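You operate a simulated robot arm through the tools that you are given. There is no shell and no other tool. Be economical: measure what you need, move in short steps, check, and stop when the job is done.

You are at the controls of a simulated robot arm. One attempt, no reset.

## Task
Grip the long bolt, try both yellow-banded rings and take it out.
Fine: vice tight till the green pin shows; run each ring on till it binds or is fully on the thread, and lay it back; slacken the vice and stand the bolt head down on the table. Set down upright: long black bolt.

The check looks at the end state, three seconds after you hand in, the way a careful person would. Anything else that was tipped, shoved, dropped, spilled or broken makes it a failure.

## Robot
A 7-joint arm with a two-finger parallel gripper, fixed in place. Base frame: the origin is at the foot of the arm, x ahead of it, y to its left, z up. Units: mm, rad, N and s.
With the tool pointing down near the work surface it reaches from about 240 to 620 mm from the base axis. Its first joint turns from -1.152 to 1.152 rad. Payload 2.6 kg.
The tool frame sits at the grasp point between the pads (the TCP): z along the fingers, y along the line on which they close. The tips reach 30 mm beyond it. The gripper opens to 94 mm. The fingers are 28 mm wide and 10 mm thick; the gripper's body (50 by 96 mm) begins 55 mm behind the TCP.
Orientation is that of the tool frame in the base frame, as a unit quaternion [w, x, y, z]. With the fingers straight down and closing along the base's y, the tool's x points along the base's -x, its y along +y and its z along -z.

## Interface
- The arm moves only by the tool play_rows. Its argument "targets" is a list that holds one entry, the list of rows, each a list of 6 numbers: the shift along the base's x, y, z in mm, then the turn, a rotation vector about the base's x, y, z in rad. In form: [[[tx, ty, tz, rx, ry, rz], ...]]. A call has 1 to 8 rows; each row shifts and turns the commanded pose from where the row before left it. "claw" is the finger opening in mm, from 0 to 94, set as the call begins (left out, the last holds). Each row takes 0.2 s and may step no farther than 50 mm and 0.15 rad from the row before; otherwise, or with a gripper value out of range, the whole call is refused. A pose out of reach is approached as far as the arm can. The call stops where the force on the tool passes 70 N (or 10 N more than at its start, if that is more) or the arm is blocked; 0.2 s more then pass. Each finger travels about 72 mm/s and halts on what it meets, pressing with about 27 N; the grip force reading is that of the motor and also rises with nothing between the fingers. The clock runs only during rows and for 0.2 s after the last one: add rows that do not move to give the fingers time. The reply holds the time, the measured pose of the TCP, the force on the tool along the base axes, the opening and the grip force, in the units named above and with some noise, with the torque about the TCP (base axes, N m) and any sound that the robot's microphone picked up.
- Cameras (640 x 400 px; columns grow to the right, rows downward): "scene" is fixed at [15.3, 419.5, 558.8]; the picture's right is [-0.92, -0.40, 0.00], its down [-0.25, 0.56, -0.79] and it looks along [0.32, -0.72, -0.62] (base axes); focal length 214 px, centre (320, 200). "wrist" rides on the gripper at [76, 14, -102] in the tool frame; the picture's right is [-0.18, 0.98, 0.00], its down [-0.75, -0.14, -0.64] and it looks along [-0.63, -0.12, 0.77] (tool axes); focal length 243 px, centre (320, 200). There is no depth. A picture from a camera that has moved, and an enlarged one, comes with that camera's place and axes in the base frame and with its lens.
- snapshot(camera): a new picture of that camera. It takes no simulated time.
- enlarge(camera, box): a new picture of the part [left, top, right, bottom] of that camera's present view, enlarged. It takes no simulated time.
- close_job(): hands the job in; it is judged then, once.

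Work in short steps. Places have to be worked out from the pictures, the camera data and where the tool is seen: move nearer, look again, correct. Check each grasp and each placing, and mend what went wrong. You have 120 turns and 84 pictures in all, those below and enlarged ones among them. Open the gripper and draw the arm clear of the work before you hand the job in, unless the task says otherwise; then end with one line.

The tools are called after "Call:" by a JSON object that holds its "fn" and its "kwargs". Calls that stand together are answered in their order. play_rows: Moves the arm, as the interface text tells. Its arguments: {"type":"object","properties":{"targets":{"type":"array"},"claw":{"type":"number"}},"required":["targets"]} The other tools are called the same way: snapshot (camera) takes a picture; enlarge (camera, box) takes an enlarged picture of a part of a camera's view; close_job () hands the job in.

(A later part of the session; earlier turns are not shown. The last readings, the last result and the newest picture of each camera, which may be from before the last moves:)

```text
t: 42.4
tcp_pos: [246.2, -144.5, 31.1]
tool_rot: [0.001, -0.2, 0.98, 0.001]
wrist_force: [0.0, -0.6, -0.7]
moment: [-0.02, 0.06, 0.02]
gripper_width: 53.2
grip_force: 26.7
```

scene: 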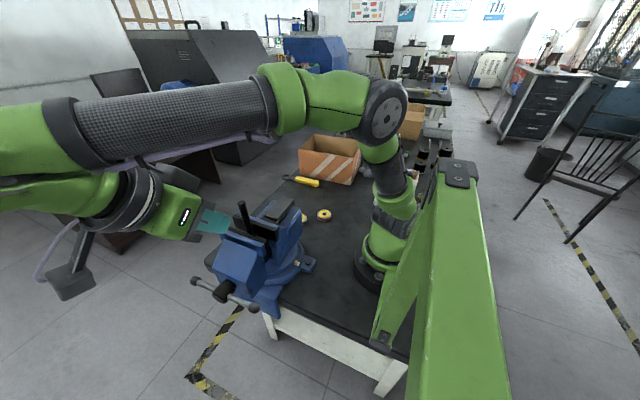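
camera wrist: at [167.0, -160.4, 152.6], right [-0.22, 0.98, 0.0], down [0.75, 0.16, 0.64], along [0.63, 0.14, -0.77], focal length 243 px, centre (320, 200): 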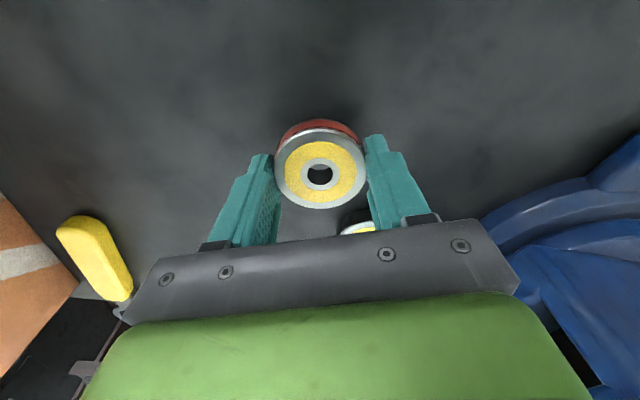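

Contact is beginning; ring is within a millimetre of the table. I open and lift off.

Call:
{"fn": "play_rows", "kwargs": {"targets": [[[0, 0, -0.5, 0, 0, 0], [0, 0, 0, 0, 0, 0]]], "claw": 72}}

Call:
{"fn": "play_rows", "kwargs": {"targets": [[[0, 0, 20, 0, 0, 0], [0, 0, 40, 0, 0, 0], [5, 0, 45, 0, 0, 0.1], [10, 10, 20, 0, 0, 0.15], [15, 10, 0, 0, 0, 0.15], [15, 10, 0, 0, 0, 0.15], [15, 10, 0, 0, 0, 0.15], [10, 17, 0, 0, 0, 0.15]]]}}

Call:
{"fn": "snapshot", "kwargs": {"camera": "wrist"}}

```text
t: 43.0
tcp_pos: [246.7, -143.7, 32.6]
tool_rot: [0.0, -0.201, 0.98, 0.001]
wrist_force: [-0.2, 0.1, 0.3]
moment: [-0.01, -0.02, -0.01]
gripper_width: 72.2
grip_force: 0.0
```

```text
t: 44.8
tcp_pos: [315.0, -87.1, 156.7]
tool_rot: [0.0, -0.588, 0.809, 0.001]
wrist_force: [0.3, -0.6, -0.1]
moment: [0.0, -0.02, 0.0]
gripper_width: 72.3
grip_force: 0.1
```

```text
45 pictures are left
camera wrist: at [278.1, -154.4, 259.3], right [-0.88, 0.48, 0.0], down [0.37, 0.67, 0.64], along [0.31, 0.57, -0.77], focal length 243 px, centre (320, 200)
```

wrist: 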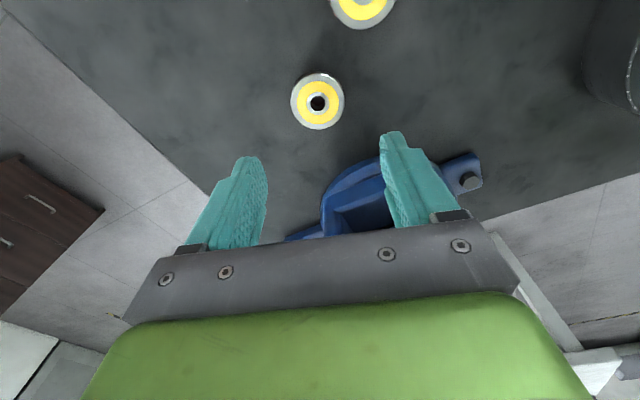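

Ring 1 lies flat. Ring 2 is at about (317.7,-86.5); I turn further for wrist travel, centre over it and descend.

Call:
{"fn": "play_rows", "kwargs": {"targets": [[[2.5, 0.5, -10, 0, 0, 0.145], [0, 0, -15, 0, 0, 0.145], [0, 0, -15, 0, 0, 0.145], [0, 0, -15, 0, 0, 0.145], [0, 0, -15, 0, 0, 0.145], [0, 0, -15, 0, 0, 0.145], [0, 0, -10, 0, 0, 0.145]]]}}

Call:
{"fn": "snapshot", "kwargs": {"camera": "wrist"}}

```text
t: 46.4
tcp_pos: [319.1, -85.9, 60.3]
tool_rot: [-0.001, 0.907, -0.422, -0.001]
wrist_force: [0.4, 1.0, -0.3]
moment: [0.01, 0.01, 0.0]
gripper_width: 72.0
grip_force: 0.1
```

```text
44 pictures are left
camera wrist: at [356.5, -153.2, 163.7], right [-0.87, -0.49, 0.0], down [-0.38, 0.67, 0.64], along [-0.32, 0.56, -0.77], focal length 243 px, centre (320, 200)
```

wrist: 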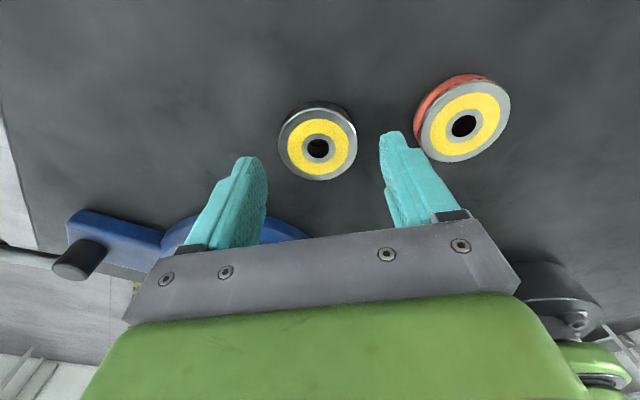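

Centred over ring 2, with 20 mm margin from finger to ring 1. I descend and close.

Call:
{"fn": "play_rows", "kwargs": {"targets": [[[0, 0, -15, 0, 0, 0], [0, 0, -11, 0, 0, 0], [0, 0, 0, 0, 0, 0]]]}}

Call:
{"fn": "play_rows", "kwargs": {"targets": [[[0, 0, 0, 0, 0, 0], [0, 0, 0, 0, 0, 0]]], "claw": 40}}

Call:
{"fn": "enlarge", "kwargs": {"camera": "wrist", "box": [210, 60, 430, 240]}}

```text
t: 47.2
tcp_pos: [317.9, -86.9, 35.0]
tool_rot: [0.0, 0.906, -0.423, -0.001]
wrist_force: [0.3, 1.1, 0.3]
moment: [0.02, -0.03, -0.01]
gripper_width: 72.0
grip_force: 0.0
```

```text
t: 47.8
tcp_pos: [318.4, -85.4, 36.1]
tool_rot: [0.0, 0.906, -0.423, -0.001]
wrist_force: [0.6, 0.0, 0.1]
moment: [0.0, -0.06, 0.0]
gripper_width: 53.1
grip_force: 27.7
```

```text
2.22 times, centred on (320, 150) of wrist
camera zoom: at [356.6, -153.0, 137.9], right [-0.87, -0.49, 0.0], down [-0.37, 0.67, 0.64], along [-0.32, 0.56, -0.77], focal length 539 px, centre (320, 311)
```

zoom: 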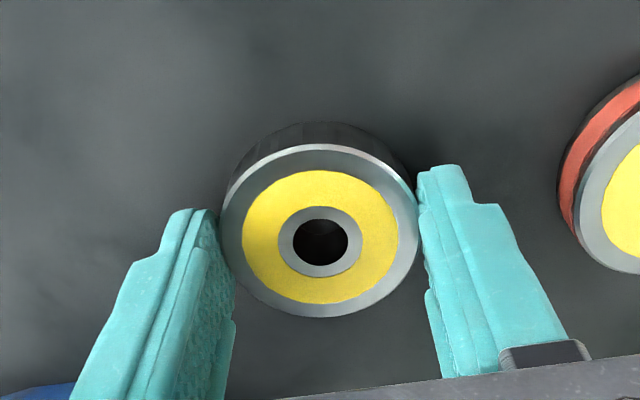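

Ring 2 is held centred. I lift straight up and carry it over the bolt.

Call:
{"fn": "play_rows", "kwargs": {"targets": [[[0, 0, 50, 0, 0, 0], [0, 0, 50, 0, 0, 0], [0, 0, 50, 0, 0, 0], [0, 0, 50, 0, 0, 0], [0, 0, 50, 0, 0, 0], [0, 0, 50, 0, 0, 0], [0, 0, 40, 0, 0, 0], [0, 45, 0, 0, 0, 0]]]}}

Call:
{"fn": "play_rows", "kwargs": {"targets": [[[-2, 45, 0, 0, 0, 0], [-2, 45, 0, 0, 0, 0], [-2, 45, 0, 0, 0, 0], [-1.6, 45, 0, 0, 0, 0], [0, 23.5, -20, 0, 0, 0], [0, 0, -25, 0, 0, 0], [0, 0, 0, 0, 0, 0]]]}}

Call:
{"fn": "enlarge", "kwargs": {"camera": "wrist", "box": [210, 60, 430, 240]}}

Call:
{"fn": "enlarge", "kwargs": {"camera": "scene", "box": [200, 140, 300, 220]}}

```text
t: 49.6
tcp_pos: [312.3, -41.6, 359.0]
tool_rot: [-0.001, 0.905, -0.425, -0.001]
wrist_force: [0.8, -0.3, -1.5]
moment: [0.02, -0.04, -0.02]
gripper_width: 53.1
grip_force: 27.0
out of reach, approached as far as the arm can: row 5, 6, 7
```

```text
t: 51.2
tcp_pos: [306.3, 164.4, 311.5]
tool_rot: [-0.001, 0.906, -0.422, -0.001]
wrist_force: [-0.1, -0.1, -0.7]
moment: [0.03, 0.02, 0.01]
gripper_width: 53.3
grip_force: 26.7
```

```text
2.22 times, centred on (320, 150) of wrist
camera zoom: at [344.1, 97.1, 414.5], right [-0.87, -0.49, 0.0], down [-0.37, 0.67, 0.64], along [-0.32, 0.56, -0.77], focal length 539 px, centre (320, 311)
```

zoom: 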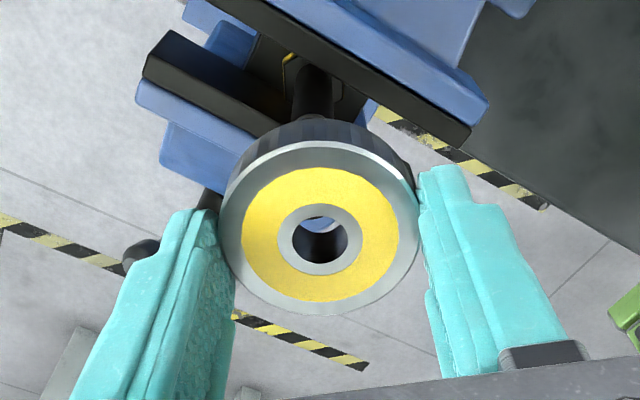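

```text
5.00 times, centred on (250, 180) of scene
camera zoom: at [15.4, 419.5, 558.8], right [-0.92, -0.4, 0.0], down [-0.25, 0.56, -0.79], along [0.32, -0.72, -0.62], focal length 1072 px, centre (670, 300)
```

zoom: 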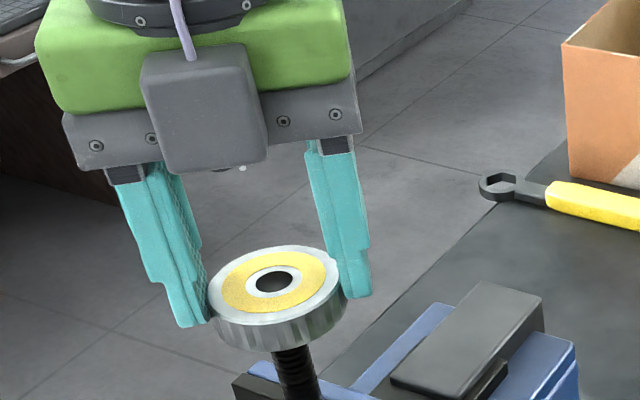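

The clip left me at (306.3,164.4,311.5), just above the bolt. I raise slightly, shift to the bolt axis (310.5,163) and lower to contact.

Call:
{"fn": "play_rows", "kwargs": {"targets": [[[0, 0, 4, 0, 0, 0], [4, -1.3, 0, 0, 0, 0], [0, 0, 0, 0, 0, 0]]]}}

Call:
{"fn": "play_rows", "kwargs": {"targets": [[[0, 0, -3, 0, 0, 0], [0, 0, -2, 0, 0, 0], [0, 0, -1, 0, 0, 0], [0, 0, -1, 0, 0, 0]]]}}

Call:
{"fn": "enlarge", "kwargs": {"camera": "scene", "box": [200, 140, 300, 220]}}

```text
t: 52.0
tcp_pos: [309.6, 164.5, 316.3]
tool_rot: [0.0, 0.906, -0.423, -0.002]
wrist_force: [0.0, 0.5, -1.3]
moment: [0.0, 0.01, -0.01]
gripper_width: 53.0
grip_force: 26.9
```

```text
t: 53.0
tcp_pos: [310.2, 163.8, 310.9]
tool_rot: [0.0, 0.906, -0.423, -0.001]
wrist_force: [-6.5, -6.0, 13.2]
moment: [-0.39, 0.64, -0.07]
gripper_width: 53.0
grip_force: 26.9
```

```text
5.00 times, centred on (250, 180) of scene
camera zoom: at [15.3, 419.5, 558.8], right [-0.92, -0.4, 0.0], down [-0.25, 0.56, -0.79], along [0.32, -0.72, -0.62], focal length 1072 px, centre (670, 300)
```

zoom: 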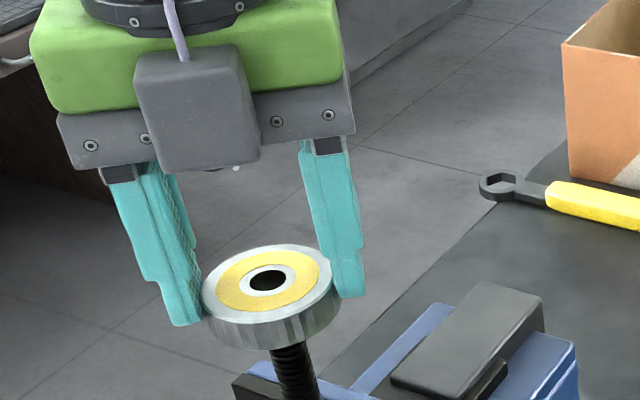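

Contact again at the same height. I turn clockwise with a light downward bias.

Call:
{"fn": "play_rows", "kwargs": {"targets": [[[0, 0, 0, 0, 0, -0.15], [0, 0, -0.3, 0, 0, -0.15], [0, 0, -0.3, 0, 0, -0.15], [0, 0, -0.3, 0, 0, -0.15], [0, 0, -0.3, 0, 0, -0.15], [0, 0, -0.3, 0, 0, -0.15], [0, 0, -0.3, 0, 0, -0.15], [0, 0, -0.3, 0, 0, -0.15]]]}}

Call:
{"fn": "play_rows", "kwargs": {"targets": [[[0, 0, -0.3, 0, 0, -0.15], [0, 0, -0.3, 0, 0, -0.15], [0, 0, -0.3, 0, 0, -0.15], [0, 0, -0.3, 0, 0, -0.15], [0, 0, -0.3, 0, 0, -0.15], [0, 0, -0.3, 0, 0, -0.15], [0, 0, -0.3, 0, 0, -0.15], [0, 0, -0.3, 0, 0, -0.15]]]}}

```text
t: 54.8
tcp_pos: [310.7, 163.5, 307.2]
tool_rot: [0.0, -0.508, 0.861, 0.002]
wrist_force: [-0.4, -6.3, 10.3]
moment: [-0.47, -0.09, -0.01]
gripper_width: 53.1
grip_force: 26.2
```

```text
t: 56.6
tcp_pos: [310.5, 163.2, 303.5]
tool_rot: [0.001, 0.066, 0.998, 0.0]
wrist_force: [6.4, -7.0, -9.9]
moment: [-0.59, -0.69, 0.06]
gripper_width: 53.1
grip_force: 27.2
```

The thread now pulls the ring down faster than I follow (−10 N), so the lead is coarse. I follow faster.

Call:
{"fn": "play_rows", "kwargs": {"targets": [[[0, 0, -0.8, 0, 0, -0.15], [0, 0, -0.45, 0, 0, -0.15], [0, 0, -0.45, 0, 0, -0.15], [0, 0, -0.45, 0, 0, -0.15], [0, 0, -0.45, 0, 0, -0.15], [0, 0, -0.45, 0, 0, -0.15], [0, 0, -0.45, 0, 0, -0.15], [0, 0, -0.45, 0, 0, -0.15]]]}}

Call:
{"fn": "enlarge", "kwargs": {"camera": "scene", "box": [200, 140, 300, 220]}}

```text
t: 58.4
tcp_pos: [311.2, 164.8, 300.4]
tool_rot: [0.002, 0.618, 0.786, 0.001]
wrist_force: [-2.2, -11.0, 8.8]
moment: [-0.95, 0.16, 0.03]
gripper_width: 53.2
grip_force: 27.0
```

```text
5.00 times, centred on (250, 180) of scene
camera zoom: at [15.3, 419.5, 558.8], right [-0.92, -0.4, 0.0], down [-0.25, 0.56, -0.79], along [0.32, -0.72, -0.62], focal length 1072 px, centre (670, 300)
```

zoom: 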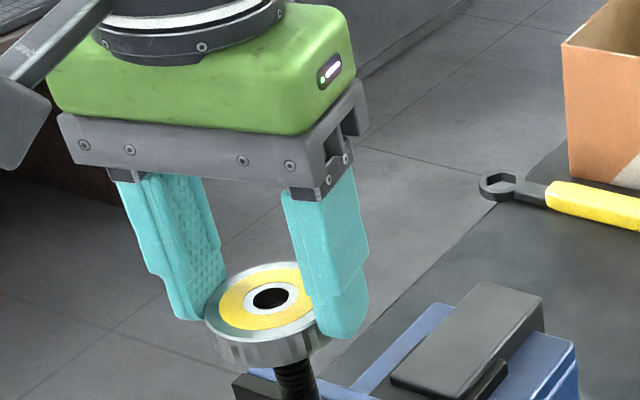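

It follows at ~0.39 mm per row with no binding torque; lateral force suggests shifting −y by ~1 mm. I continue to the wrist's limit.

Call:
{"fn": "play_rows", "kwargs": {"targets": [[[0, -0.6, -0.1, 0, 0, -0.14], [0, -0.6, -0.35, 0, 0, -0.14], [0, 0, -0.37, 0, 0, -0.14], [0, 0, -0.37, 0, 0, -0.14], [0, 0, -0.37, 0, 0, -0.14], [0, 0, -0.37, 0, 0, -0.14], [0, 0, -0.37, 0, 0, -0.14]]]}}

Call:
{"fn": "play_rows", "kwargs": {"targets": [[[0, 0, 0, 0, 0, 0], [0, 0, 0, 0, 0, 0], [0, 0, 0, 0, 0, 0.15], [0, 0, 0, 0, 0, 0.15], [0, 0, 0, 0, 0, 0.15], [0, 0, 0, 0, 0, 0.15], [0, 0, 0, 0, 0, 0.15], [0, 0, 0, 0, 0, 0.15]]], "claw": 72}}

Call:
{"fn": "enlarge", "kwargs": {"camera": "wrist", "box": [210, 60, 430, 240]}}

```text
t: 60.0
tcp_pos: [310.4, 162.0, 297.9]
tool_rot: [0.001, 0.915, 0.403, 0.0]
wrist_force: [4.2, 5.5, 2.6]
moment: [0.64, -0.47, 0.04]
gripper_width: 52.9
grip_force: 27.0
```

```text
t: 61.8
tcp_pos: [310.9, 162.6, 297.7]
tool_rot: [0.001, 0.647, 0.763, 0.0]
wrist_force: [-0.4, 0.6, 0.3]
moment: [-0.01, -0.01, -0.01]
gripper_width: 72.2
grip_force: 0.0
```

```text
2.22 times, centred on (320, 150) of wrist
camera zoom: at [311.7, 241.0, 400.8], right [1.0, -0.02, 0.0], down [-0.02, -0.77, 0.64], along [-0.01, -0.64, -0.77], focal length 539 px, centre (320, 311)
```

zoom: 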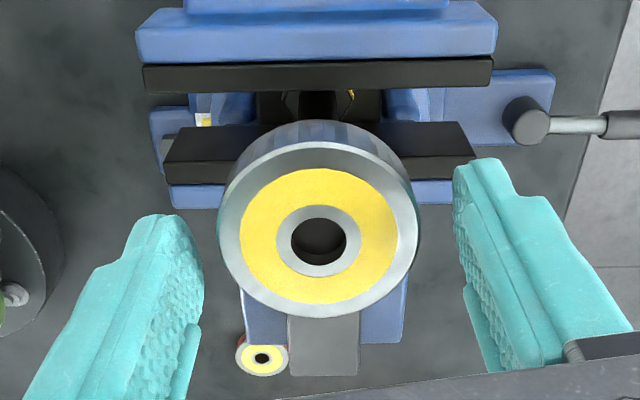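

Ring 2 sits level. With fingers open around it, I rewind the wrist by 3.6 rad for the next stretch.

Call:
{"fn": "play_rows", "kwargs": {"targets": [[[0, 0, 0, 0, 0, 0.15], [0, 0, 0, 0, 0, 0.15], [0, 0, 0, 0, 0, 0.15], [0, 0, 0, 0, 0, 0.15], [0, 0, 0, 0, 0, 0.15], [0, 0, 0, 0, 0, 0.15], [0, 0, 0, 0, 0, 0.15], [0, 0, 0, 0, 0, 0.15]]]}}

Call:
{"fn": "play_rows", "kwargs": {"targets": [[[0, 0, 0, 0, 0, 0.15], [0, 0, 0, 0, 0, 0.15], [0, 0, 0, 0, 0, 0.15], [0, 0, 0, 0, 0, 0.15], [0, 0, 0, 0, 0, 0.15], [0, 0, 0, 0, 0, 0.15], [0, 0, 0, 0, 0, 0.15], [0, 0, 0, 0, 0, 0.15]]]}}

Call:
{"fn": "play_rows", "kwargs": {"targets": [[[0, 0, 0, 0, 0, 0.15], [0, 0, 0, 0, 0, 0.15], [0, 0, 0, 0, 0, 0.15], [0, 0, 0, 0, 0, 0.15], [0, 0, 0, 0, 0, 0.15], [0, 0, 0, 0, 0, 0.15], [0, 0, 0, 0, 0, 0.15], [0, 0, 0, 0, 0, 0.15]]]}}

```text
t: 63.6
tcp_pos: [310.6, 161.9, 299.1]
tool_rot: [0.002, 0.104, 0.995, 0.001]
wrist_force: [-1.1, 0.5, 0.3]
moment: [0.01, 0.01, -0.01]
gripper_width: 72.0
grip_force: 0.0
```

```text
t: 65.4
tcp_pos: [310.4, 163.4, 298.0]
tool_rot: [0.0, -0.476, 0.879, 0.001]
wrist_force: [-1.0, 0.1, -0.6]
moment: [-0.01, 0.02, 0.03]
gripper_width: 71.9
grip_force: 0.1
```

```text
t: 67.2
tcp_pos: [311.9, 163.4, 297.8]
tool_rot: [0.001, 0.889, -0.457, -0.001]
wrist_force: [-0.9, -1.1, -0.5]
moment: [-0.01, 0.03, -0.02]
gripper_width: 72.0
grip_force: 0.0
```

Re-grip and continue clockwise, following the thread.

Call:
{"fn": "play_rows", "kwargs": {"targets": [[[0, 0, 0, 0, 0, 0], [0, 0, 0, 0, 0, 0], [0, 0, -0.3, 0, 0, -0.15], [0, 0, -0.39, 0, 0, -0.15], [0, 0, -0.39, 0, 0, -0.15], [0, 0, -0.39, 0, 0, -0.15], [0, 0, -0.39, 0, 0, -0.15], [0, 0, -0.39, 0, 0, -0.15]]], "claw": 40}}

Call:
{"fn": "play_rows", "kwargs": {"targets": [[[0, 0, -0.39, 0, 0, -0.15], [0, 0, -0.39, 0, 0, -0.15], [0, 0, -0.39, 0, 0, -0.15], [0, 0, -0.39, 0, 0, -0.15], [0, 0, -0.39, 0, 0, -0.15], [0, 0, -0.39, 0, 0, -0.15], [0, 0, -0.39, 0, 0, -0.15], [0, 0, -0.39, 0, 0, -0.15]]]}}

Call:
{"fn": "enlarge", "kwargs": {"camera": "wrist", "box": [210, 60, 430, 240]}}

```text
t: 69.0
tcp_pos: [309.8, 162.1, 296.6]
tool_rot: [0.0, -0.6, 0.8, 0.001]
wrist_force: [-2.1, -5.1, 2.9]
moment: [-0.46, 0.22, 0.03]
gripper_width: 52.3
grip_force: 27.1
```

```text
t: 70.8
tcp_pos: [310.2, 163.0, 293.5]
tool_rot: [0.001, -0.043, 0.999, 0.002]
wrist_force: [-4.2, -4.7, 2.9]
moment: [-0.47, 0.4, 0.02]
gripper_width: 52.1
grip_force: 26.9
```

```text
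2.22 times, centred on (320, 150) of wrist
camera zoom: at [232.9, 170.8, 395.2], right [0.1, 1.0, 0.0], down [0.76, -0.08, 0.64], along [0.64, -0.06, -0.77], focal length 539 px, centre (320, 311)
```

zoom: 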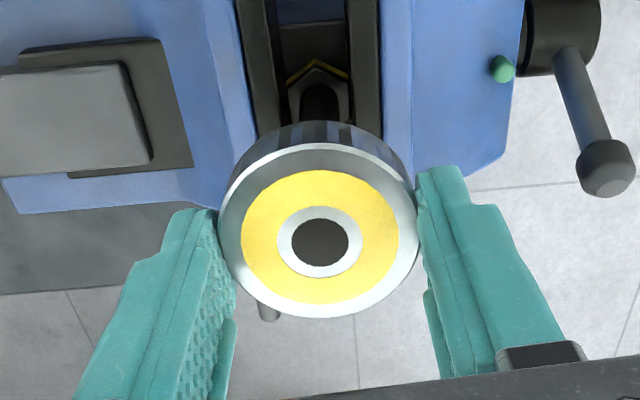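

The bolt's end is now visible high in the hole. I continue another 2.3 rad.

Call:
{"fn": "play_rows", "kwargs": {"targets": [[[0, 0, -0.39, 0, 0, -0.15], [0, 0, -0.39, 0, 0, -0.15], [0, 0, -0.39, 0, 0, -0.15], [0, 0, -0.39, 0, 0, -0.15], [0, 0, -0.39, 0, 0, -0.15], [0, 0, -0.39, 0, 0, -0.15], [0, 0, -0.39, 0, 0, -0.15], [0, 0, -0.39, 0, 0, -0.15]]]}}

Call:
{"fn": "play_rows", "kwargs": {"targets": [[[0, 0, -0.39, 0, 0, -0.15], [0, 0, -0.39, 0, 0, -0.15], [0, 0, -0.39, 0, 0, -0.15], [0, 0, -0.39, 0, 0, -0.15], [0, 0, -0.39, 0, 0, -0.15], [0, 0, -0.39, 0, 0, -0.15], [0, 0, -0.39, 0, 0, -0.15]]]}}

Call:
{"fn": "enlarge", "kwargs": {"camera": "wrist", "box": [210, 60, 430, 240]}}

Call:
{"fn": "enlarge", "kwargs": {"camera": "scene", "box": [200, 140, 300, 220]}}

```text
t: 72.6
tcp_pos: [310.0, 162.1, 288.4]
tool_rot: [0.002, 0.528, 0.849, 0.0]
wrist_force: [-1.4, -5.3, 1.1]
moment: [-0.59, 0.15, 0.0]
gripper_width: 52.2
grip_force: 27.2
```

```text
t: 74.2
tcp_pos: [309.0, 162.6, 286.8]
tool_rot: [0.001, 0.882, 0.471, -0.001]
wrist_force: [-4.9, -4.5, 3.9]
moment: [-0.62, 0.4, 0.05]
gripper_width: 52.4
grip_force: 26.7
```

```text
2.22 times, centred on (320, 150) of wrist
camera zoom: at [364.5, 218.8, 389.5], right [0.71, -0.7, 0.0], down [-0.54, -0.55, 0.64], along [-0.45, -0.46, -0.77], focal length 539 px, centre (320, 311)
```

zoom: 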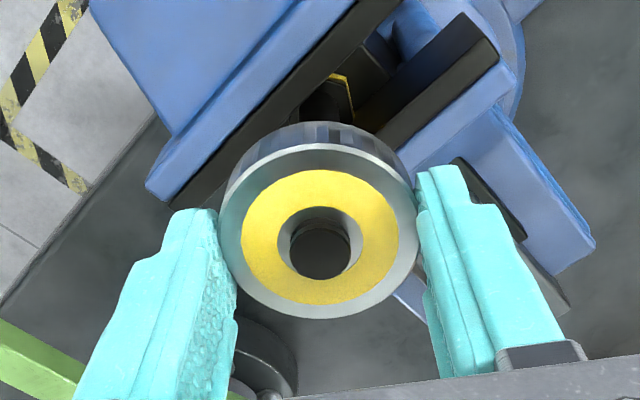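

```text
5.00 times, centred on (250, 180) of scene
camera zoom: at [15.3, 419.5, 558.8], right [-0.92, -0.4, 0.0], down [-0.25, 0.56, -0.79], along [0.32, -0.72, -0.62], focal length 1072 px, centre (670, 300)
```

zoom: 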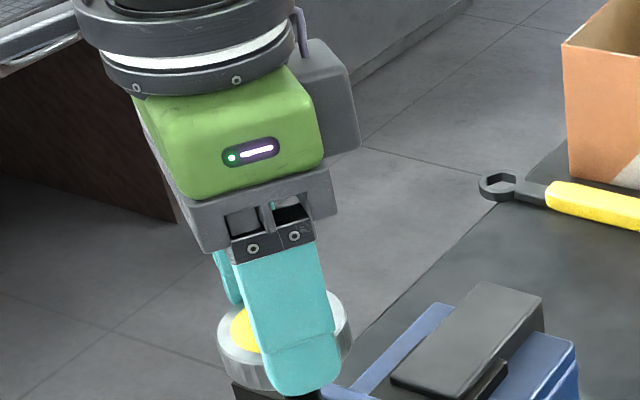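

Ring 2's top face is now below the bolt end (bolt protrudes ~4 mm). I check how much thread remains below it.

Call:
{"fn": "enlarge", "kwargs": {"camera": "wrist", "box": [300, 80, 350, 130]}}

Call:
{"fn": "enlarge", "kwargs": {"camera": "scene", "box": [235, 195, 285, 235]}}

```text
8.00 times, centred on (325, 105) of wrist
camera zoom: at [364.5, 218.8, 389.5], right [0.71, -0.7, 0.0], down [-0.54, -0.55, 0.64], along [-0.45, -0.46, -0.77], focal length 1941 px, centre (280, 960)
```

zoom: 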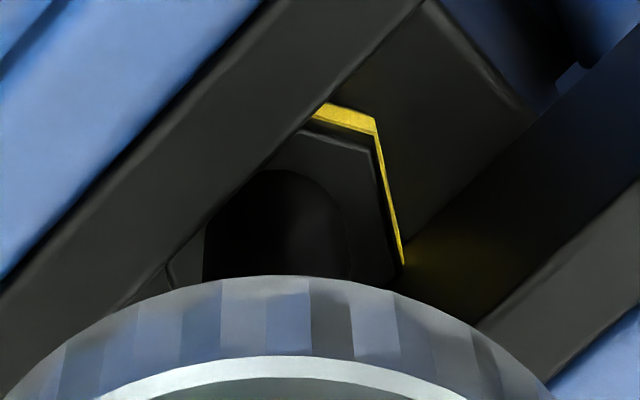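

```text
10.00 times, centred on (260, 215) of scene
camera zoom: at [15.3, 419.5, 558.8], right [-0.92, -0.4, 0.0], down [-0.25, 0.56, -0.79], along [0.32, -0.72, -0.62], focal length 2145 px, centre (920, 50)
```

zoom: 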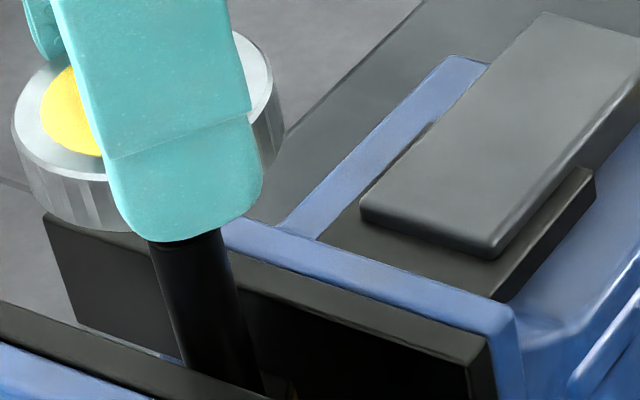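

Below the ring only smooth shank remains. I give it two more small turns to see whether it stops.

Call:
{"fn": "play_rows", "kwargs": {"targets": [[[0, 0, -0.39, 0, 0, -0.14], [0, 0, -0.39, 0, 0, -0.14]]]}}

```text
t: 74.8
tcp_pos: [310.5, 162.1, 285.9]
tool_rot: [0.001, 0.939, 0.343, -0.001]
wrist_force: [-1.3, -3.9, 2.3]
moment: [-0.44, 0.16, 0.02]
gripper_width: 51.9
grip_force: 27.7
```

Still free-running, and the whole ring height is on the thread with the bolt end ~5 mm proud: ring 2 is fully on. Now I unscrew it, rising 0.39 mm per row.

Call:
{"fn": "play_rows", "kwargs": {"targets": [[[0, 0.3, 0.2, 0, 0, 0.15], [0, 0.3, 0.39, 0, 0, 0.15], [0, 0, 0.39, 0, 0, 0.15], [0, 0, 0.39, 0, 0, 0.15], [0, 0, 0.39, 0, 0, 0.15], [0, 0, 0.39, 0, 0, 0.15], [0, 0, 0.39, 0, 0, 0.15], [0, 0, 0.39, 0, 0, 0.15]]]}}

Call:
{"fn": "play_rows", "kwargs": {"targets": [[[0, 0, 0.39, 0, 0, 0.15], [0, 0, 0.39, 0, 0, 0.15], [0, 0, 0.39, 0, 0, 0.15], [0, 0, 0.39, 0, 0, 0.15], [0, 0, 0.39, 0, 0, 0.15], [0, 0, 0.39, 0, 0, 0.15], [0, 0, 0.39, 0, 0, 0.15], [0, 0, 0.39, 0, 0, 0.15]]]}}

Call:
{"fn": "play_rows", "kwargs": {"targets": [[[0, 0, 0.39, 0, 0, 0.15], [0, 0, 0.39, 0, 0, 0.15], [0, 0, 0.39, 0, 0, 0.15], [0, 0, 0.39, 0, 0, 0.15], [0, 0, 0.39, 0, 0, 0.15], [0, 0, 0.39, 0, 0, 0.15], [0, 0, 0.39, 0, 0, 0.15], [0, 0, 0.39, 0, 0, 0.15]]]}}

```text
t: 76.6
tcp_pos: [310.9, 163.8, 288.8]
tool_rot: [0.001, 0.58, 0.814, 0.0]
wrist_force: [-6.7, -2.8, 5.6]
moment: [-0.09, 0.65, -0.07]
gripper_width: 52.0
grip_force: 26.5
```

```text
t: 78.4
tcp_pos: [309.9, 162.8, 291.7]
tool_rot: [0.001, 0.02, 1.0, 0.002]
wrist_force: [-6.4, 0.0, 0.5]
moment: [0.11, 0.81, -0.03]
gripper_width: 51.8
grip_force: 27.0
```

```text
t: 80.2
tcp_pos: [310.9, 160.8, 295.1]
tool_rot: [0.001, -0.549, 0.836, 0.001]
wrist_force: [-0.9, -0.8, -8.5]
moment: [0.08, 0.16, 0.0]
gripper_width: 51.9
grip_force: 27.5
```

Slightly ahead of the thread (−8.5 N). I continue with a smaller rise to the wrist's end, then open and rewind.

Call:
{"fn": "play_rows", "kwargs": {"targets": [[[0, 0, 0, 0, 0, 0.15], [0, 0, 0.2, 0, 0, 0.15], [0, 0, 0.39, 0, 0, 0.15], [0, 0, 0.39, 0, 0, 0.15], [0, 0, 0.39, 0, 0, 0.15], [0, 0, 0.39, 0, 0, 0.15], [0, 0, 0.39, 0, 0, 0.15]]]}}

Call:
{"fn": "play_rows", "kwargs": {"targets": [[[0, 0, 0, 0, 0, 0], [0, 0, 0, 0, 0, 0], [0, 0, 0, 0, 0, -0.15], [0, 0, 0, 0, 0, -0.15], [0, 0, 0, 0, 0, -0.15], [0, 0, 0, 0, 0, -0.15], [0, 0, 0, 0, 0, -0.15], [0, 0, 0, 0, 0, -0.15]]], "claw": 72}}

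Call:
{"fn": "enlarge", "kwargs": {"camera": "wrist", "box": [210, 60, 430, 240]}}

```text
t: 81.8
tcp_pos: [309.8, 162.6, 298.9]
tool_rot: [0.001, 0.893, -0.45, -0.001]
wrist_force: [-2.5, -2.7, -1.5]
moment: [-0.1, 0.38, -0.03]
gripper_width: 52.0
grip_force: 26.9
```

```text
t: 83.6
tcp_pos: [309.2, 162.9, 298.7]
tool_rot: [0.001, -0.608, 0.794, 0.002]
wrist_force: [0.0, 0.2, -0.4]
moment: [0.01, 0.01, 0.01]
gripper_width: 72.2
grip_force: 0.1
```

```text
2.22 times, centred on (320, 150) of wrist
camera zoom: at [276.3, 93.8, 400.4], right [-0.9, 0.44, 0.0], down [0.33, 0.69, 0.64], along [0.28, 0.58, -0.77], focal length 539 px, centre (320, 311)
```

zoom: 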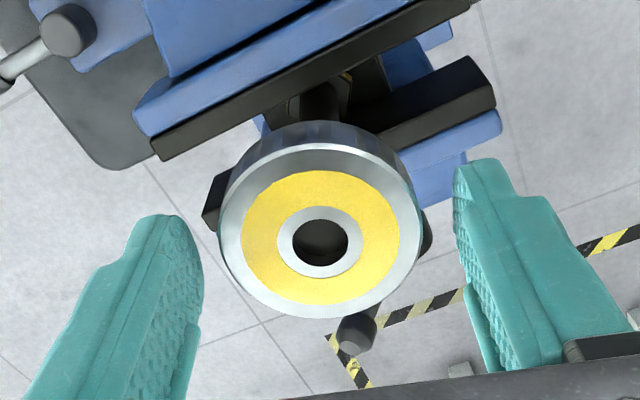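

Fine. I rewind fully (3.6 rad more) with open fingers.

Call:
{"fn": "play_rows", "kwargs": {"targets": [[[0, 0, 0, 0, 0, -0.15], [0, 0, 0, 0, 0, -0.15], [0, 0, 0, 0, 0, -0.15], [0, 0, 0, 0, 0, -0.15], [0, 0, 0, 0, 0, -0.15], [0, 0, 0, 0, 0, -0.15], [0, 0, 0, 0, 0, -0.15], [0, 0, 0, 0, 0, -0.15]]]}}

Call:
{"fn": "play_rows", "kwargs": {"targets": [[[0, 0, 0, 0, 0, -0.15], [0, 0, 0, 0, 0, -0.15], [0, 0, 0, 0, 0, -0.15], [0, 0, 0, 0, 0, -0.15], [0, 0, 0, 0, 0, -0.15], [0, 0, 0, 0, 0, -0.15], [0, 0, 0, 0, 0, -0.15], [0, 0, 0, 0, 0, -0.15]]]}}

Call:
{"fn": "play_rows", "kwargs": {"targets": [[[0, 0, 0, 0, 0, -0.15], [0, 0, 0, 0, 0, -0.15], [0, 0, 0, 0, 0, -0.15], [0, 0, 0, 0, 0, -0.15], [0, 0, 0, 0, 0, -0.15], [0, 0, 0, 0, 0, -0.15], [0, 0, 0, 0, 0, -0.15], [0, 0, 0, 0, 0, -0.15]]]}}

```text
t: 85.4
tcp_pos: [310.7, 163.9, 298.5]
tool_rot: [0.001, -0.054, 0.999, 0.001]
wrist_force: [0.1, 0.5, 0.7]
moment: [0.03, -0.04, 0.0]
gripper_width: 71.9
grip_force: 0.2
```

```text
t: 87.2
tcp_pos: [310.0, 163.0, 297.2]
tool_rot: [0.001, 0.519, 0.855, 0.0]
wrist_force: [0.1, -0.1, -0.5]
moment: [0.02, 0.03, 0.01]
gripper_width: 72.0
grip_force: 0.1
```

```text
t: 89.0
tcp_pos: [310.2, 163.7, 297.0]
tool_rot: [0.0, 0.911, 0.412, 0.0]
wrist_force: [0.6, -0.8, 0.4]
moment: [0.0, 0.01, 0.01]
gripper_width: 71.9
grip_force: 0.1
```

Re-grip and unscrew again, rising with the thread.

Call:
{"fn": "play_rows", "kwargs": {"targets": [[[0, 0, 0, 0, 0, 0], [0, 0, 0, 0, 0, 0], [0, 0, 0.3, 0, 0, 0.15], [0, 0, 0.39, 0, 0, 0.15], [0, 0, 0.39, 0, 0, 0.15], [0, 0, 0.39, 0, 0, 0.15], [0, 0, 0.39, 0, 0, 0.15], [0, 0, 0.39, 0, 0, 0.15]]], "claw": 40}}

Call:
{"fn": "play_rows", "kwargs": {"targets": [[[0, 0, 0.39, 0, 0, 0.15], [0, 0, 0.39, 0, 0, 0.15], [0, 0, 0.39, 0, 0, 0.15], [0, 0, 0.39, 0, 0, 0.15], [0, 0, 0.39, 0, 0, 0.15], [0, 0, 0.39, 0, 0, 0.15], [0, 0, 0.39, 0, 0, 0.15], [0, 0, 0.39, 0, 0, 0.15]]]}}

Call:
{"fn": "play_rows", "kwargs": {"targets": [[[0, 0, 0.39, 0, 0, 0.15], [0, 0, 0.39, 0, 0, 0.15], [0, 0, 0.39, 0, 0, 0.15], [0, 0, 0.39, 0, 0, 0.15], [0, 0, 0.39, 0, 0, 0.15], [0, 0, 0.39, 0, 0, 0.15], [0, 0, 0.39, 0, 0, 0.15], [0, 0, 0.39, 0, 0, 0.15]]]}}

```text
t: 90.8
tcp_pos: [310.0, 164.1, 300.0]
tool_rot: [0.0, 0.639, 0.769, 0.0]
wrist_force: [-5.4, 0.7, 0.6]
moment: [0.15, 0.56, 0.01]
gripper_width: 53.3
grip_force: 26.7
```

```text
t: 92.6
tcp_pos: [310.8, 163.5, 303.4]
tool_rot: [0.001, 0.094, 0.996, 0.0]
wrist_force: [-8.5, -2.4, 0.9]
moment: [-0.15, 0.98, -0.05]
gripper_width: 53.2
grip_force: 26.6
```

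```text
t: 94.4
tcp_pos: [309.7, 162.4, 306.0]
tool_rot: [0.0, -0.485, 0.875, 0.002]
wrist_force: [-0.3, -1.6, -7.9]
moment: [-0.04, 0.03, -0.01]
gripper_width: 53.0
grip_force: 26.9
```

Almost out. A last turn and then watch for the force dropping to the ring's weight.

Call:
{"fn": "play_rows", "kwargs": {"targets": [[[0, 0, 0, 0, 0, 0.15], [0, 0, 0.2, 0, 0, 0.15], [0, 0, 0.39, 0, 0, 0.15], [0, 0, 0.39, 0, 0, 0.15], [0, 0, 0.39, 0, 0, 0.15], [0, 0, 0.39, 0, 0, 0.15], [0, 0, 0.39, 0, 0, 0.15]]]}}

```text
t: 96.0
tcp_pos: [310.4, 163.6, 308.3]
tool_rot: [-0.001, 0.858, -0.514, 0.0]
wrist_force: [-2.2, -3.0, 4.1]
moment: [-0.15, 0.33, -0.03]
gripper_width: 53.2
grip_force: 26.8
```

Now a gentle straight lift of 4 mm to see if it is free.

Call:
{"fn": "play_rows", "kwargs": {"targets": [[[0, 0, 1, 0, 0, 0.1], [0, 0, 1.5, 0, 0, 0.1], [0, 0, 1.5, 0, 0, 0]]]}}

Call:
{"fn": "enlarge", "kwargs": {"camera": "scene", "box": [200, 140, 300, 220]}}

```text
t: 96.8
tcp_pos: [309.7, 163.5, 312.4]
tool_rot: [0.0, 0.904, -0.427, -0.002]
wrist_force: [0.0, 1.2, -0.7]
moment: [0.04, -0.04, -0.02]
gripper_width: 53.2
grip_force: 27.2
```

```text
5.00 times, centred on (250, 180) of scene
camera zoom: at [15.4, 419.5, 558.8], right [-0.92, -0.4, 0.0], down [-0.25, 0.56, -0.79], along [0.32, -0.72, -0.62], focal length 1072 px, centre (670, 300)
```

zoom: 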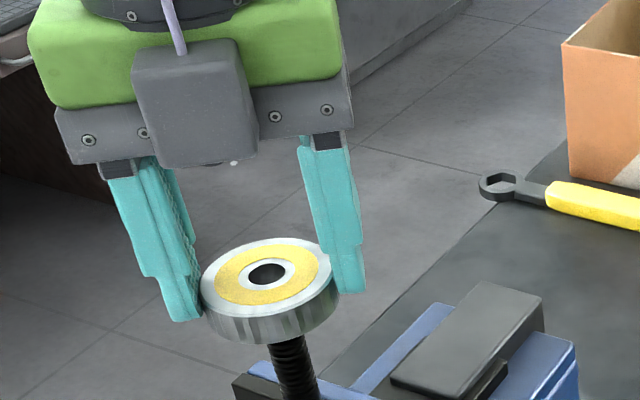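

Ring 2 is off. I lift, carry it back to its old place (318.3,-86) and descend.

Call:
{"fn": "play_rows", "kwargs": {"targets": [[[0, 0, 30, 0, 0, -0.1], [0, 0, 15, 0, 0, -0.1], [1.4, -41.6, 0, 0, 0, -0.13], [1.4, -41.6, 0, 0, 0, -0.13], [1.4, -41.6, 0, 0, 0, -0.13], [1.4, -41.6, 0, 0, 0, -0.13], [1.4, -41.6, 0, 0, 0, -0.13], [1.4, -41.6, 0, 0, 0, -0.13]]]}}

Call:
{"fn": "play_rows", "kwargs": {"targets": [[[0, 0, -44, 0, 0, 0], [0, 0, -44, 0, 0, 0], [0, 0, -44, 0, 0, 0], [0, 0, -44, 0, 0, 0], [0, 0, -44, 0, 0, 0], [0, 0, -44, 0, 0, 0], [0, 0, -40, 0, 0, 0]]]}}

Call:
{"fn": "snapshot", "kwargs": {"camera": "wrist"}}

```text
t: 98.6
tcp_pos: [318.8, -86.3, 357.2]
tool_rot: [0.001, -0.596, 0.803, 0.002]
wrist_force: [0.3, 0.1, -1.6]
moment: [-0.02, 0.0, 0.0]
gripper_width: 53.3
grip_force: 27.2
```

```text
t: 100.2
tcp_pos: [319.0, -85.6, 52.8]
tool_rot: [0.001, -0.596, 0.803, 0.001]
wrist_force: [0.0, 0.3, -1.8]
moment: [-0.02, -0.01, -0.02]
gripper_width: 53.4
grip_force: 27.3
```

```text
30 pictures are left
camera wrist: at [283.9, -154.9, 155.7], right [-0.89, 0.46, 0.0], down [0.35, 0.68, 0.64], along [0.3, 0.57, -0.77], focal length 243 px, centre (320, 200)
```

wrist: 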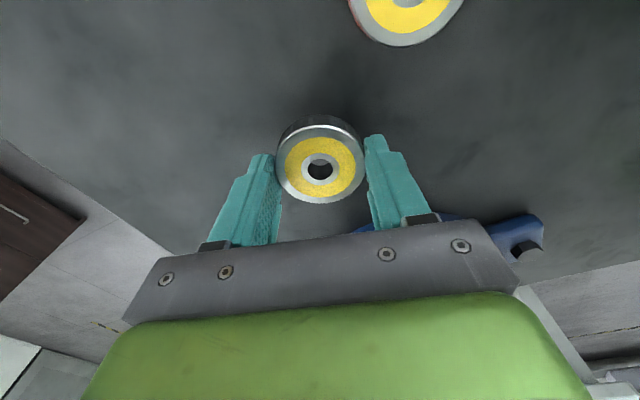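

I lower it to the table in small steps (30 pictures remain, so fewer looks).

Call:
{"fn": "play_rows", "kwargs": {"targets": [[[0, 0, -10, 0, 0, 0], [0, 0, -6, 0, 0, 0], [0, 0, -1.5, 0, 0, 0], [0, 0, 0, 0, 0, 0]]]}}

```text
t: 101.2
tcp_pos: [318.1, -86.2, 35.4]
tool_rot: [0.001, -0.597, 0.803, 0.001]
wrist_force: [-0.8, 0.4, -1.8]
moment: [0.03, 0.03, 0.02]
gripper_width: 53.1
grip_force: 27.6
```

Call:
{"fn": "play_rows", "kwargs": {"targets": [[[0, 0, -1, 0, 0, 0], [0, 0, -1, 0, 0, 0], [0, 0, 0, 0, 0, 0]]]}}

```text
t: 102.0
tcp_pos: [318.3, -87.7, 34.4]
tool_rot: [0.001, -0.597, 0.802, 0.002]
wrist_force: [0.6, 0.0, -1.3]
moment: [-0.01, -0.01, 0.01]
gripper_width: 53.4
grip_force: 26.4
```

Weight still partly carried; one more small step down.

Call:
{"fn": "play_rows", "kwargs": {"targets": [[[0, 0, -1, 0, 0, 0], [0, 0, -0.7, 0, 0, 0], [0, 0, 0, 0, 0, 0]]]}}

```text
t: 102.8
tcp_pos: [318.1, -87.1, 33.1]
tool_rot: [0.001, -0.596, 0.803, 0.0]
wrist_force: [-5.1, 0.7, 18.3]
moment: [0.29, -0.04, 0.01]
gripper_width: 53.2
grip_force: 26.8
```

Contact made (18 N). I release ring 2, lift off, and travel to the vice front with the tool turned back (camera outward) and fingers closing.

Call:
{"fn": "play_rows", "kwargs": {"targets": [[[0, 0, 0.5, 0, 0, 0], [0, 0, 0, 0, 0, 0]]], "claw": 74}}

Call:
{"fn": "play_rows", "kwargs": {"targets": [[[0, 0, 40, 0, 0, 0], [0, 0, 50, 0, 0, -0.15], [0, 0, 50, 0, 0, -0.15], [0, 0, 50, 0, 0, -0.15], [0, 0, 50, 0, 0, -0.15], [0, 0, 50, 0, 0, -0.15], [0, 30, 40, 0, 0, -0.15], [0, 30, 30, 0, 0, -0.15]]]}}

Call:
{"fn": "snapshot", "kwargs": {"camera": "scene"}}

```text
t: 103.4
tcp_pos: [317.9, -86.7, 32.6]
tool_rot: [0.0, -0.597, 0.803, 0.001]
wrist_force: [-0.5, 1.2, 0.2]
moment: [0.0, -0.03, 0.01]
gripper_width: 73.6
grip_force: 0.1
```

```text
t: 105.2
tcp_pos: [318.7, -26.4, 393.9]
tool_rot: [0.002, -0.113, 0.994, 0.001]
wrist_force: [0.8, -0.6, 0.0]
moment: [0.01, 0.02, 0.01]
gripper_width: 74.0
grip_force: 0.1
```

```text
29 pictures are left
```

scene: 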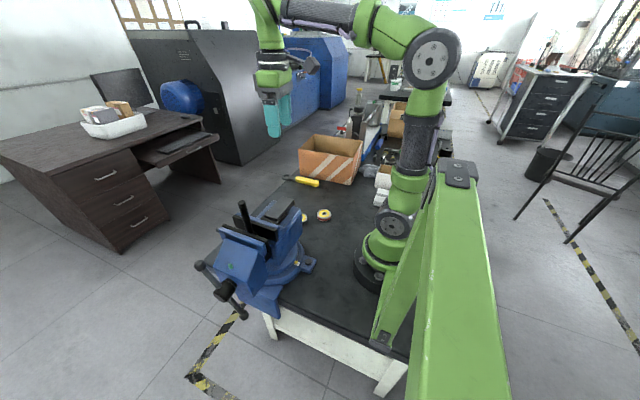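

Both rings lie as at the start. I continue to the front of the vice, turning and tilting as before.

Call:
{"fn": "play_rows", "kwargs": {"targets": [[[-1, 40, 0, 0, 0, -0.15], [-1, 40, 0, 0, 0, -0.15], [-1, 40, 0, 0, 0, -0.15], [-1, 40, 0, 0, 0, -0.15], [-1, 40, 0, 0, 0, -0.15], [-1, 40, 0, 0, 0, -0.15], [-1, 40, 0, 0, 0, -0.15], [-1, 40, 0, 0, 0, -0.15]]], "claw": 0}}

Call:
{"fn": "play_rows", "kwargs": {"targets": [[[0, 5, -10, 0, 0, -0.15], [0, 5, -20, 0, 0, -0.15], [0, 5, -20, 0, 0, -0.15], [0, 5, -20, 0, 0, -0.148], [0, 3, -30, -0.149, 0, 0], [0, 3, -30, -0.149, 0, 0], [0, 3, -30, -0.148, 0, 0]]]}}

Call:
{"fn": "snapshot", "kwargs": {"camera": "wrist"}}

```text
t: 107.0
tcp_pos: [310.5, 294.8, 393.4]
tool_rot: [0.001, 0.468, 0.884, 0.0]
wrist_force: [-1.4, 0.1, -0.2]
moment: [0.0, 0.01, -0.02]
gripper_width: 0.0
grip_force: 27.4
```

```text
t: 108.6
tcp_pos: [310.1, 323.9, 231.4]
tool_rot: [0.159, 0.688, 0.69, -0.157]
wrist_force: [0.1, -0.2, 0.5]
moment: [0.02, -0.02, 0.0]
gripper_width: 0.0
grip_force: 27.1
```

```text
28 pictures are left
camera wrist: at [324.6, 436.7, 291.9], right [0.98, -0.16, 0.08], down [-0.14, -0.4, 0.91], along [-0.12, -0.9, -0.42], focal length 243 px, centre (320, 200)
```

wrist: 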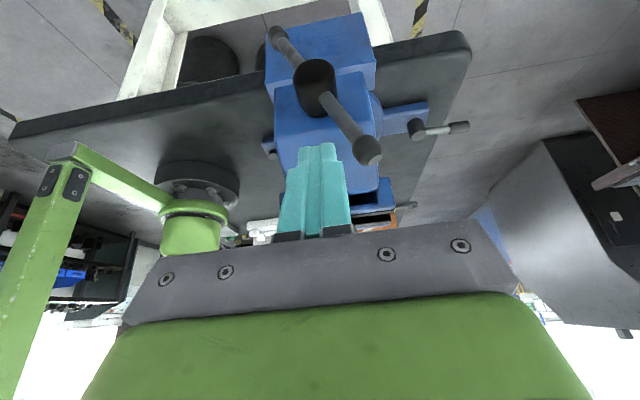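

The upper bar end is at about (343,·,180), angle ~67°. I place the closed tips on its inner (−x) side and push it back down over +x to loosen, to about −20°.

Call:
{"fn": "play_rows", "kwargs": {"targets": [[[5, -16, -10, 0, 0, 0], [1, -15, -26, 0, 0, 0], [8, 0, 2, 0, 0, 0], [16, 0, -8.5, 0, 0, 0], [17.6, 0, -17.5, 0, 0, 0], [13.4, 0, -19.6, 0, 0, 0], [13, 0, -20.4, 0, 0, 0], [3.8, 0, -18.3, 0, 0, 0]]]}}

Call:
{"fn": "snapshot", "kwargs": {"camera": "wrist"}}

```text
t: 110.4
tcp_pos: [392.3, 290.3, 115.7]
tool_rot: [0.161, 0.688, 0.691, -0.154]
wrist_force: [-0.1, 3.6, 4.4]
moment: [0.12, 0.04, 0.01]
gripper_width: 0.0
grip_force: 27.2
```

```text
27 pictures are left
camera wrist: at [404.7, 404.7, 174.9], right [0.98, -0.16, 0.09], down [-0.15, -0.4, 0.91], along [-0.11, -0.9, -0.42], focal length 243 px, centre (320, 200)
```

wrist: 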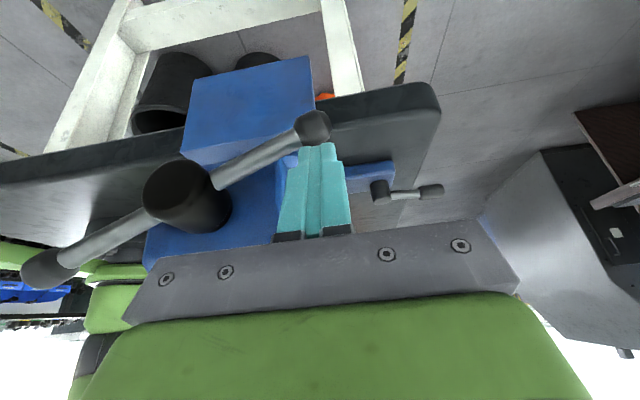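

The bar is now back past its starting angle (about −20°), force small. I back off upward, straighten the tool, and look at the vice and bolt.

Call:
{"fn": "play_rows", "kwargs": {"targets": [[[0, 0, 45, 0, 0, 0], [0, 5, 48, 0, 0, 0], [0, 5, 48, 0, 0, 0], [-20, 0, 40, 0.149, 0, 0], [-20, -15, 30, 0.149, 0, 0], [-20, -25, 20, 0.148, 0, 0]]]}}

Call:
{"fn": "snapshot", "kwargs": {"camera": "wrist"}}

Call:
{"fn": "enlarge", "kwargs": {"camera": "scene", "box": [180, 180, 320, 320]}}

```text
t: 111.8
tcp_pos: [329.0, 261.8, 345.7]
tool_rot: [0.001, 0.706, 0.708, 0.001]
wrist_force: [0.1, -0.2, 0.0]
moment: [0.02, -0.02, -0.04]
gripper_width: 0.1
grip_force: 26.9
```

```text
26 pictures are left
camera wrist: at [342.0, 337.9, 449.8], right [0.98, -0.18, 0.0], down [-0.14, -0.75, 0.64], along [-0.12, -0.63, -0.77], focal length 243 px, centre (320, 200)
```

wrist: 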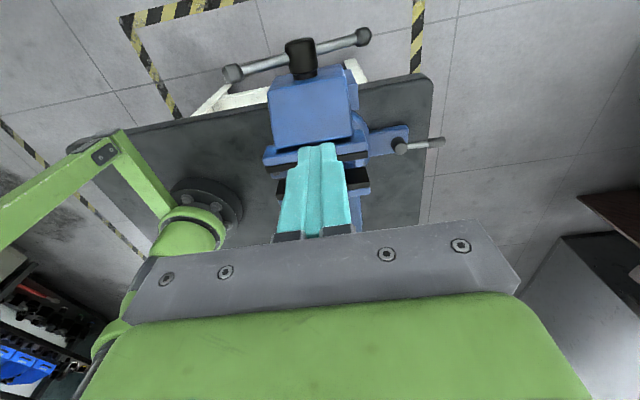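

```text
2.86 times, centred on (250, 250) of scene
camera zoom: at [15.3, 419.6, 558.8], right [-0.92, -0.4, 0.0], down [-0.25, 0.56, -0.79], along [0.32, -0.72, -0.62], focal length 613 px, centre (520, 57)
```

zoom: 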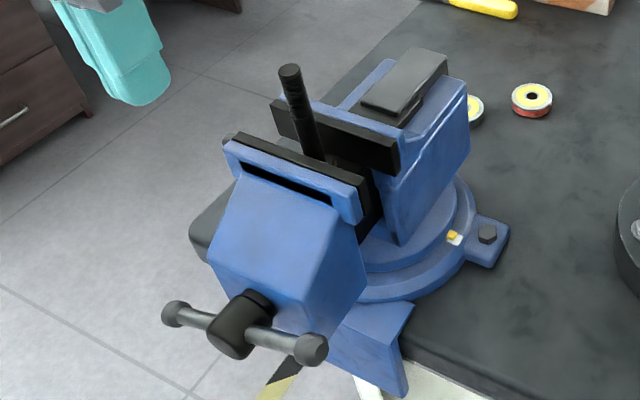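

The green pin is gone and the vice is slack; the bolt still stands but seems to have leaned slightly (+y). I move past it for a precise look at its top.

Call:
{"fn": "play_rows", "kwargs": {"targets": [[[-5, -40, 5, 0, 0, 0], [-5, -40, 5, 0, 0, 0], [-5, -40, 0, 0, 0, 0], [-4, -40, 0, 0, 0, 0]]], "claw": 50}}

Call:
{"fn": "enlarge", "kwargs": {"camera": "wrist", "box": [240, 0, 400, 100]}}

Call:
{"fn": "enlarge", "kwargs": {"camera": "scene", "box": [215, 180, 295, 240]}}

```text
t: 112.8
tcp_pos: [310.2, 100.1, 356.3]
tool_rot: [0.003, 0.706, 0.708, -0.001]
wrist_force: [-0.3, -0.2, 1.1]
moment: [-0.01, 0.01, 0.01]
gripper_width: 50.1
grip_force: 0.1
```

```text
4.00 times, centred on (320, 50) of wrist
camera zoom: at [323.7, 178.0, 458.7], right [0.98, -0.18, 0.0], down [-0.14, -0.75, 0.64], along [-0.11, -0.63, -0.77], focal length 970 px, centre (320, 800)
```

zoom: 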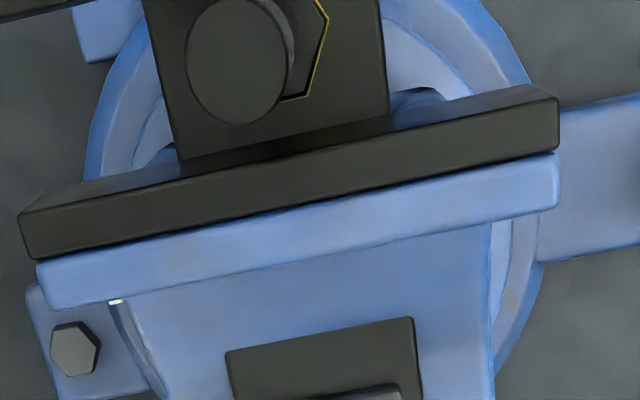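

```text
6.67 times, centred on (255, 210) of scene
camera zoom: at [15.3, 419.6, 558.8], right [-0.92, -0.4, 0.0], down [-0.25, 0.56, -0.79], along [0.32, -0.72, -0.62], focal length 1430 px, centre (753, 133)
```

zoom: 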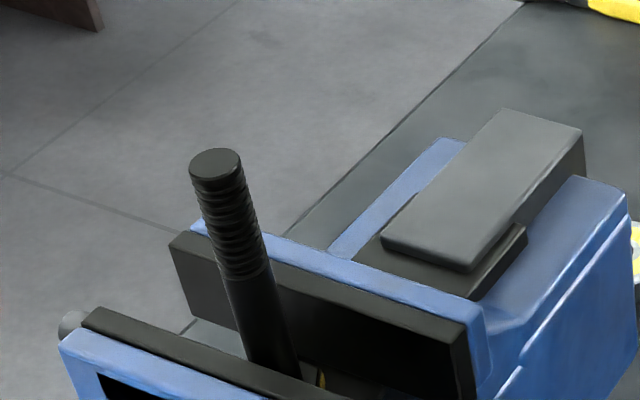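

The bolt top is now at about (309.7,171.7) and its axis still looks vertical (it shifted with the jaw). I move over it and descend with fingers open 50 mm, tips staying above the jaws.

Call:
{"fn": "play_rows", "kwargs": {"targets": [[[0, 36, 0, 0, 0, 0], [-0.3, 35.5, 0, 0, 0, 0], [0, 0, -40, 0, 0, 0], [0, 0, -40, 0, 0, 0], [0, 0, -20, 0, 0, 0], [0, 0, -18, 0, 0, 0], [0, 0, 0, 0, 0, 0]]]}}

Call:
{"fn": "snapshot", "kwargs": {"camera": "wrist"}}

Call:
{"fn": "enlarge", "kwargs": {"camera": "scene", "box": [200, 160, 300, 240]}}

```text
t: 114.4
tcp_pos: [309.5, 173.8, 238.4]
tool_rot: [0.002, 0.707, 0.708, -0.001]
wrist_force: [-0.2, 0.3, 0.0]
moment: [0.01, -0.01, -0.01]
gripper_width: 50.2
grip_force: 0.0
```

```text
22 pictures are left
camera wrist: at [323.1, 249.8, 339.6], right [0.98, -0.18, 0.0], down [-0.14, -0.75, 0.64], along [-0.12, -0.63, -0.77], focal length 243 px, centre (320, 200)
```

wrist: 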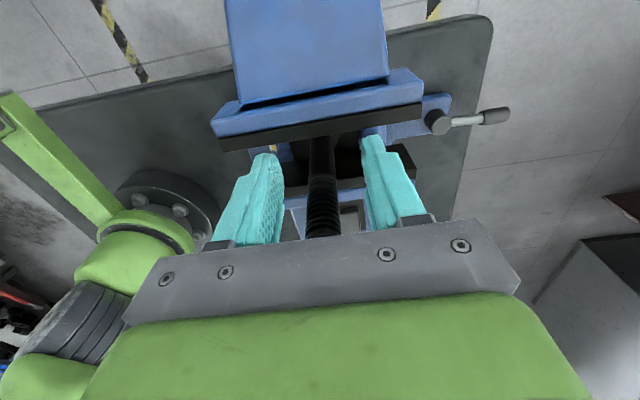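

```text
5.00 times, centred on (250, 200) of scene
camera zoom: at [15.3, 419.5, 558.8], right [-0.92, -0.4, 0.0], down [-0.25, 0.56, -0.79], along [0.32, -0.72, -0.62], focal length 1072 px, centre (670, 200)
```

zoom: 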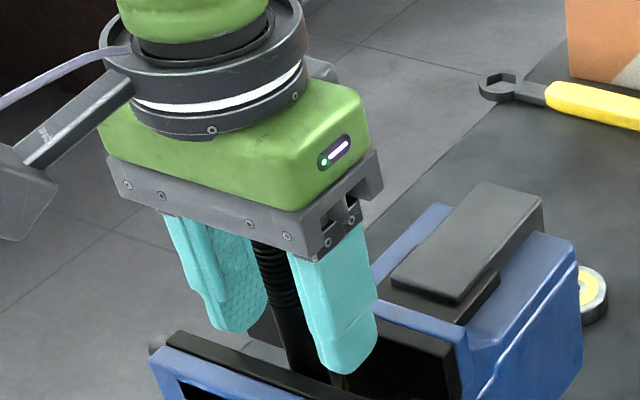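

The bolt is between the pads. I close and check the grip.

Call:
{"fn": "play_rows", "kwargs": {"targets": [[[0, 0, 0, 0, 0, 0], [0, 0, 0, 0, 0, 0], [0, 0, 0, 0, 0, 0]]], "claw": 5}}

Call:
{"fn": "play_rows", "kwargs": {"targets": [[[0, 0, 2, 0, 0, 0], [0, 0, 4, 0, 0, 0], [0, 0, 6, 0, 0, 0]]]}}

Call:
{"fn": "enlarge", "kwargs": {"camera": "wrist", "box": [200, 60, 440, 260]}}

```text
t: 115.2
tcp_pos: [310.6, 172.8, 237.1]
tool_rot: [0.001, 0.707, 0.707, 0.0]
wrist_force: [1.0, 0.2, -0.4]
moment: [0.01, -0.06, 0.01]
gripper_width: 15.3
grip_force: 27.2
```

```text
t: 116.0
tcp_pos: [309.9, 174.0, 249.3]
tool_rot: [0.001, 0.706, 0.708, 0.0]
wrist_force: [-0.3, -0.1, -2.7]
moment: [-0.02, 0.0, -0.03]
gripper_width: 15.4
grip_force: 26.9
```

```text
2.00 times, centred on (320, 160) of wrist
camera zoom: at [323.1, 250.0, 352.3], right [0.98, -0.18, 0.0], down [-0.14, -0.75, 0.64], along [-0.11, -0.63, -0.77], focal length 485 px, centre (320, 280)
```

zoom: 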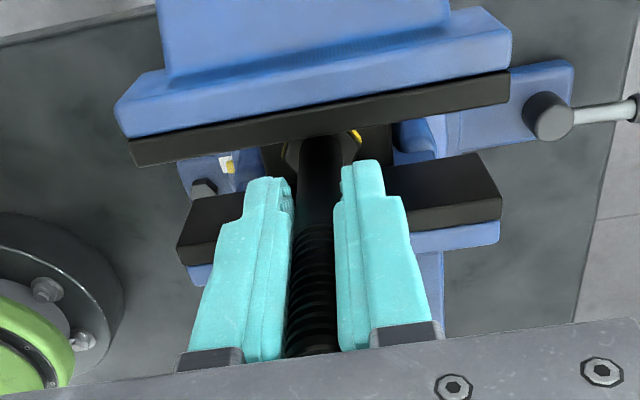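

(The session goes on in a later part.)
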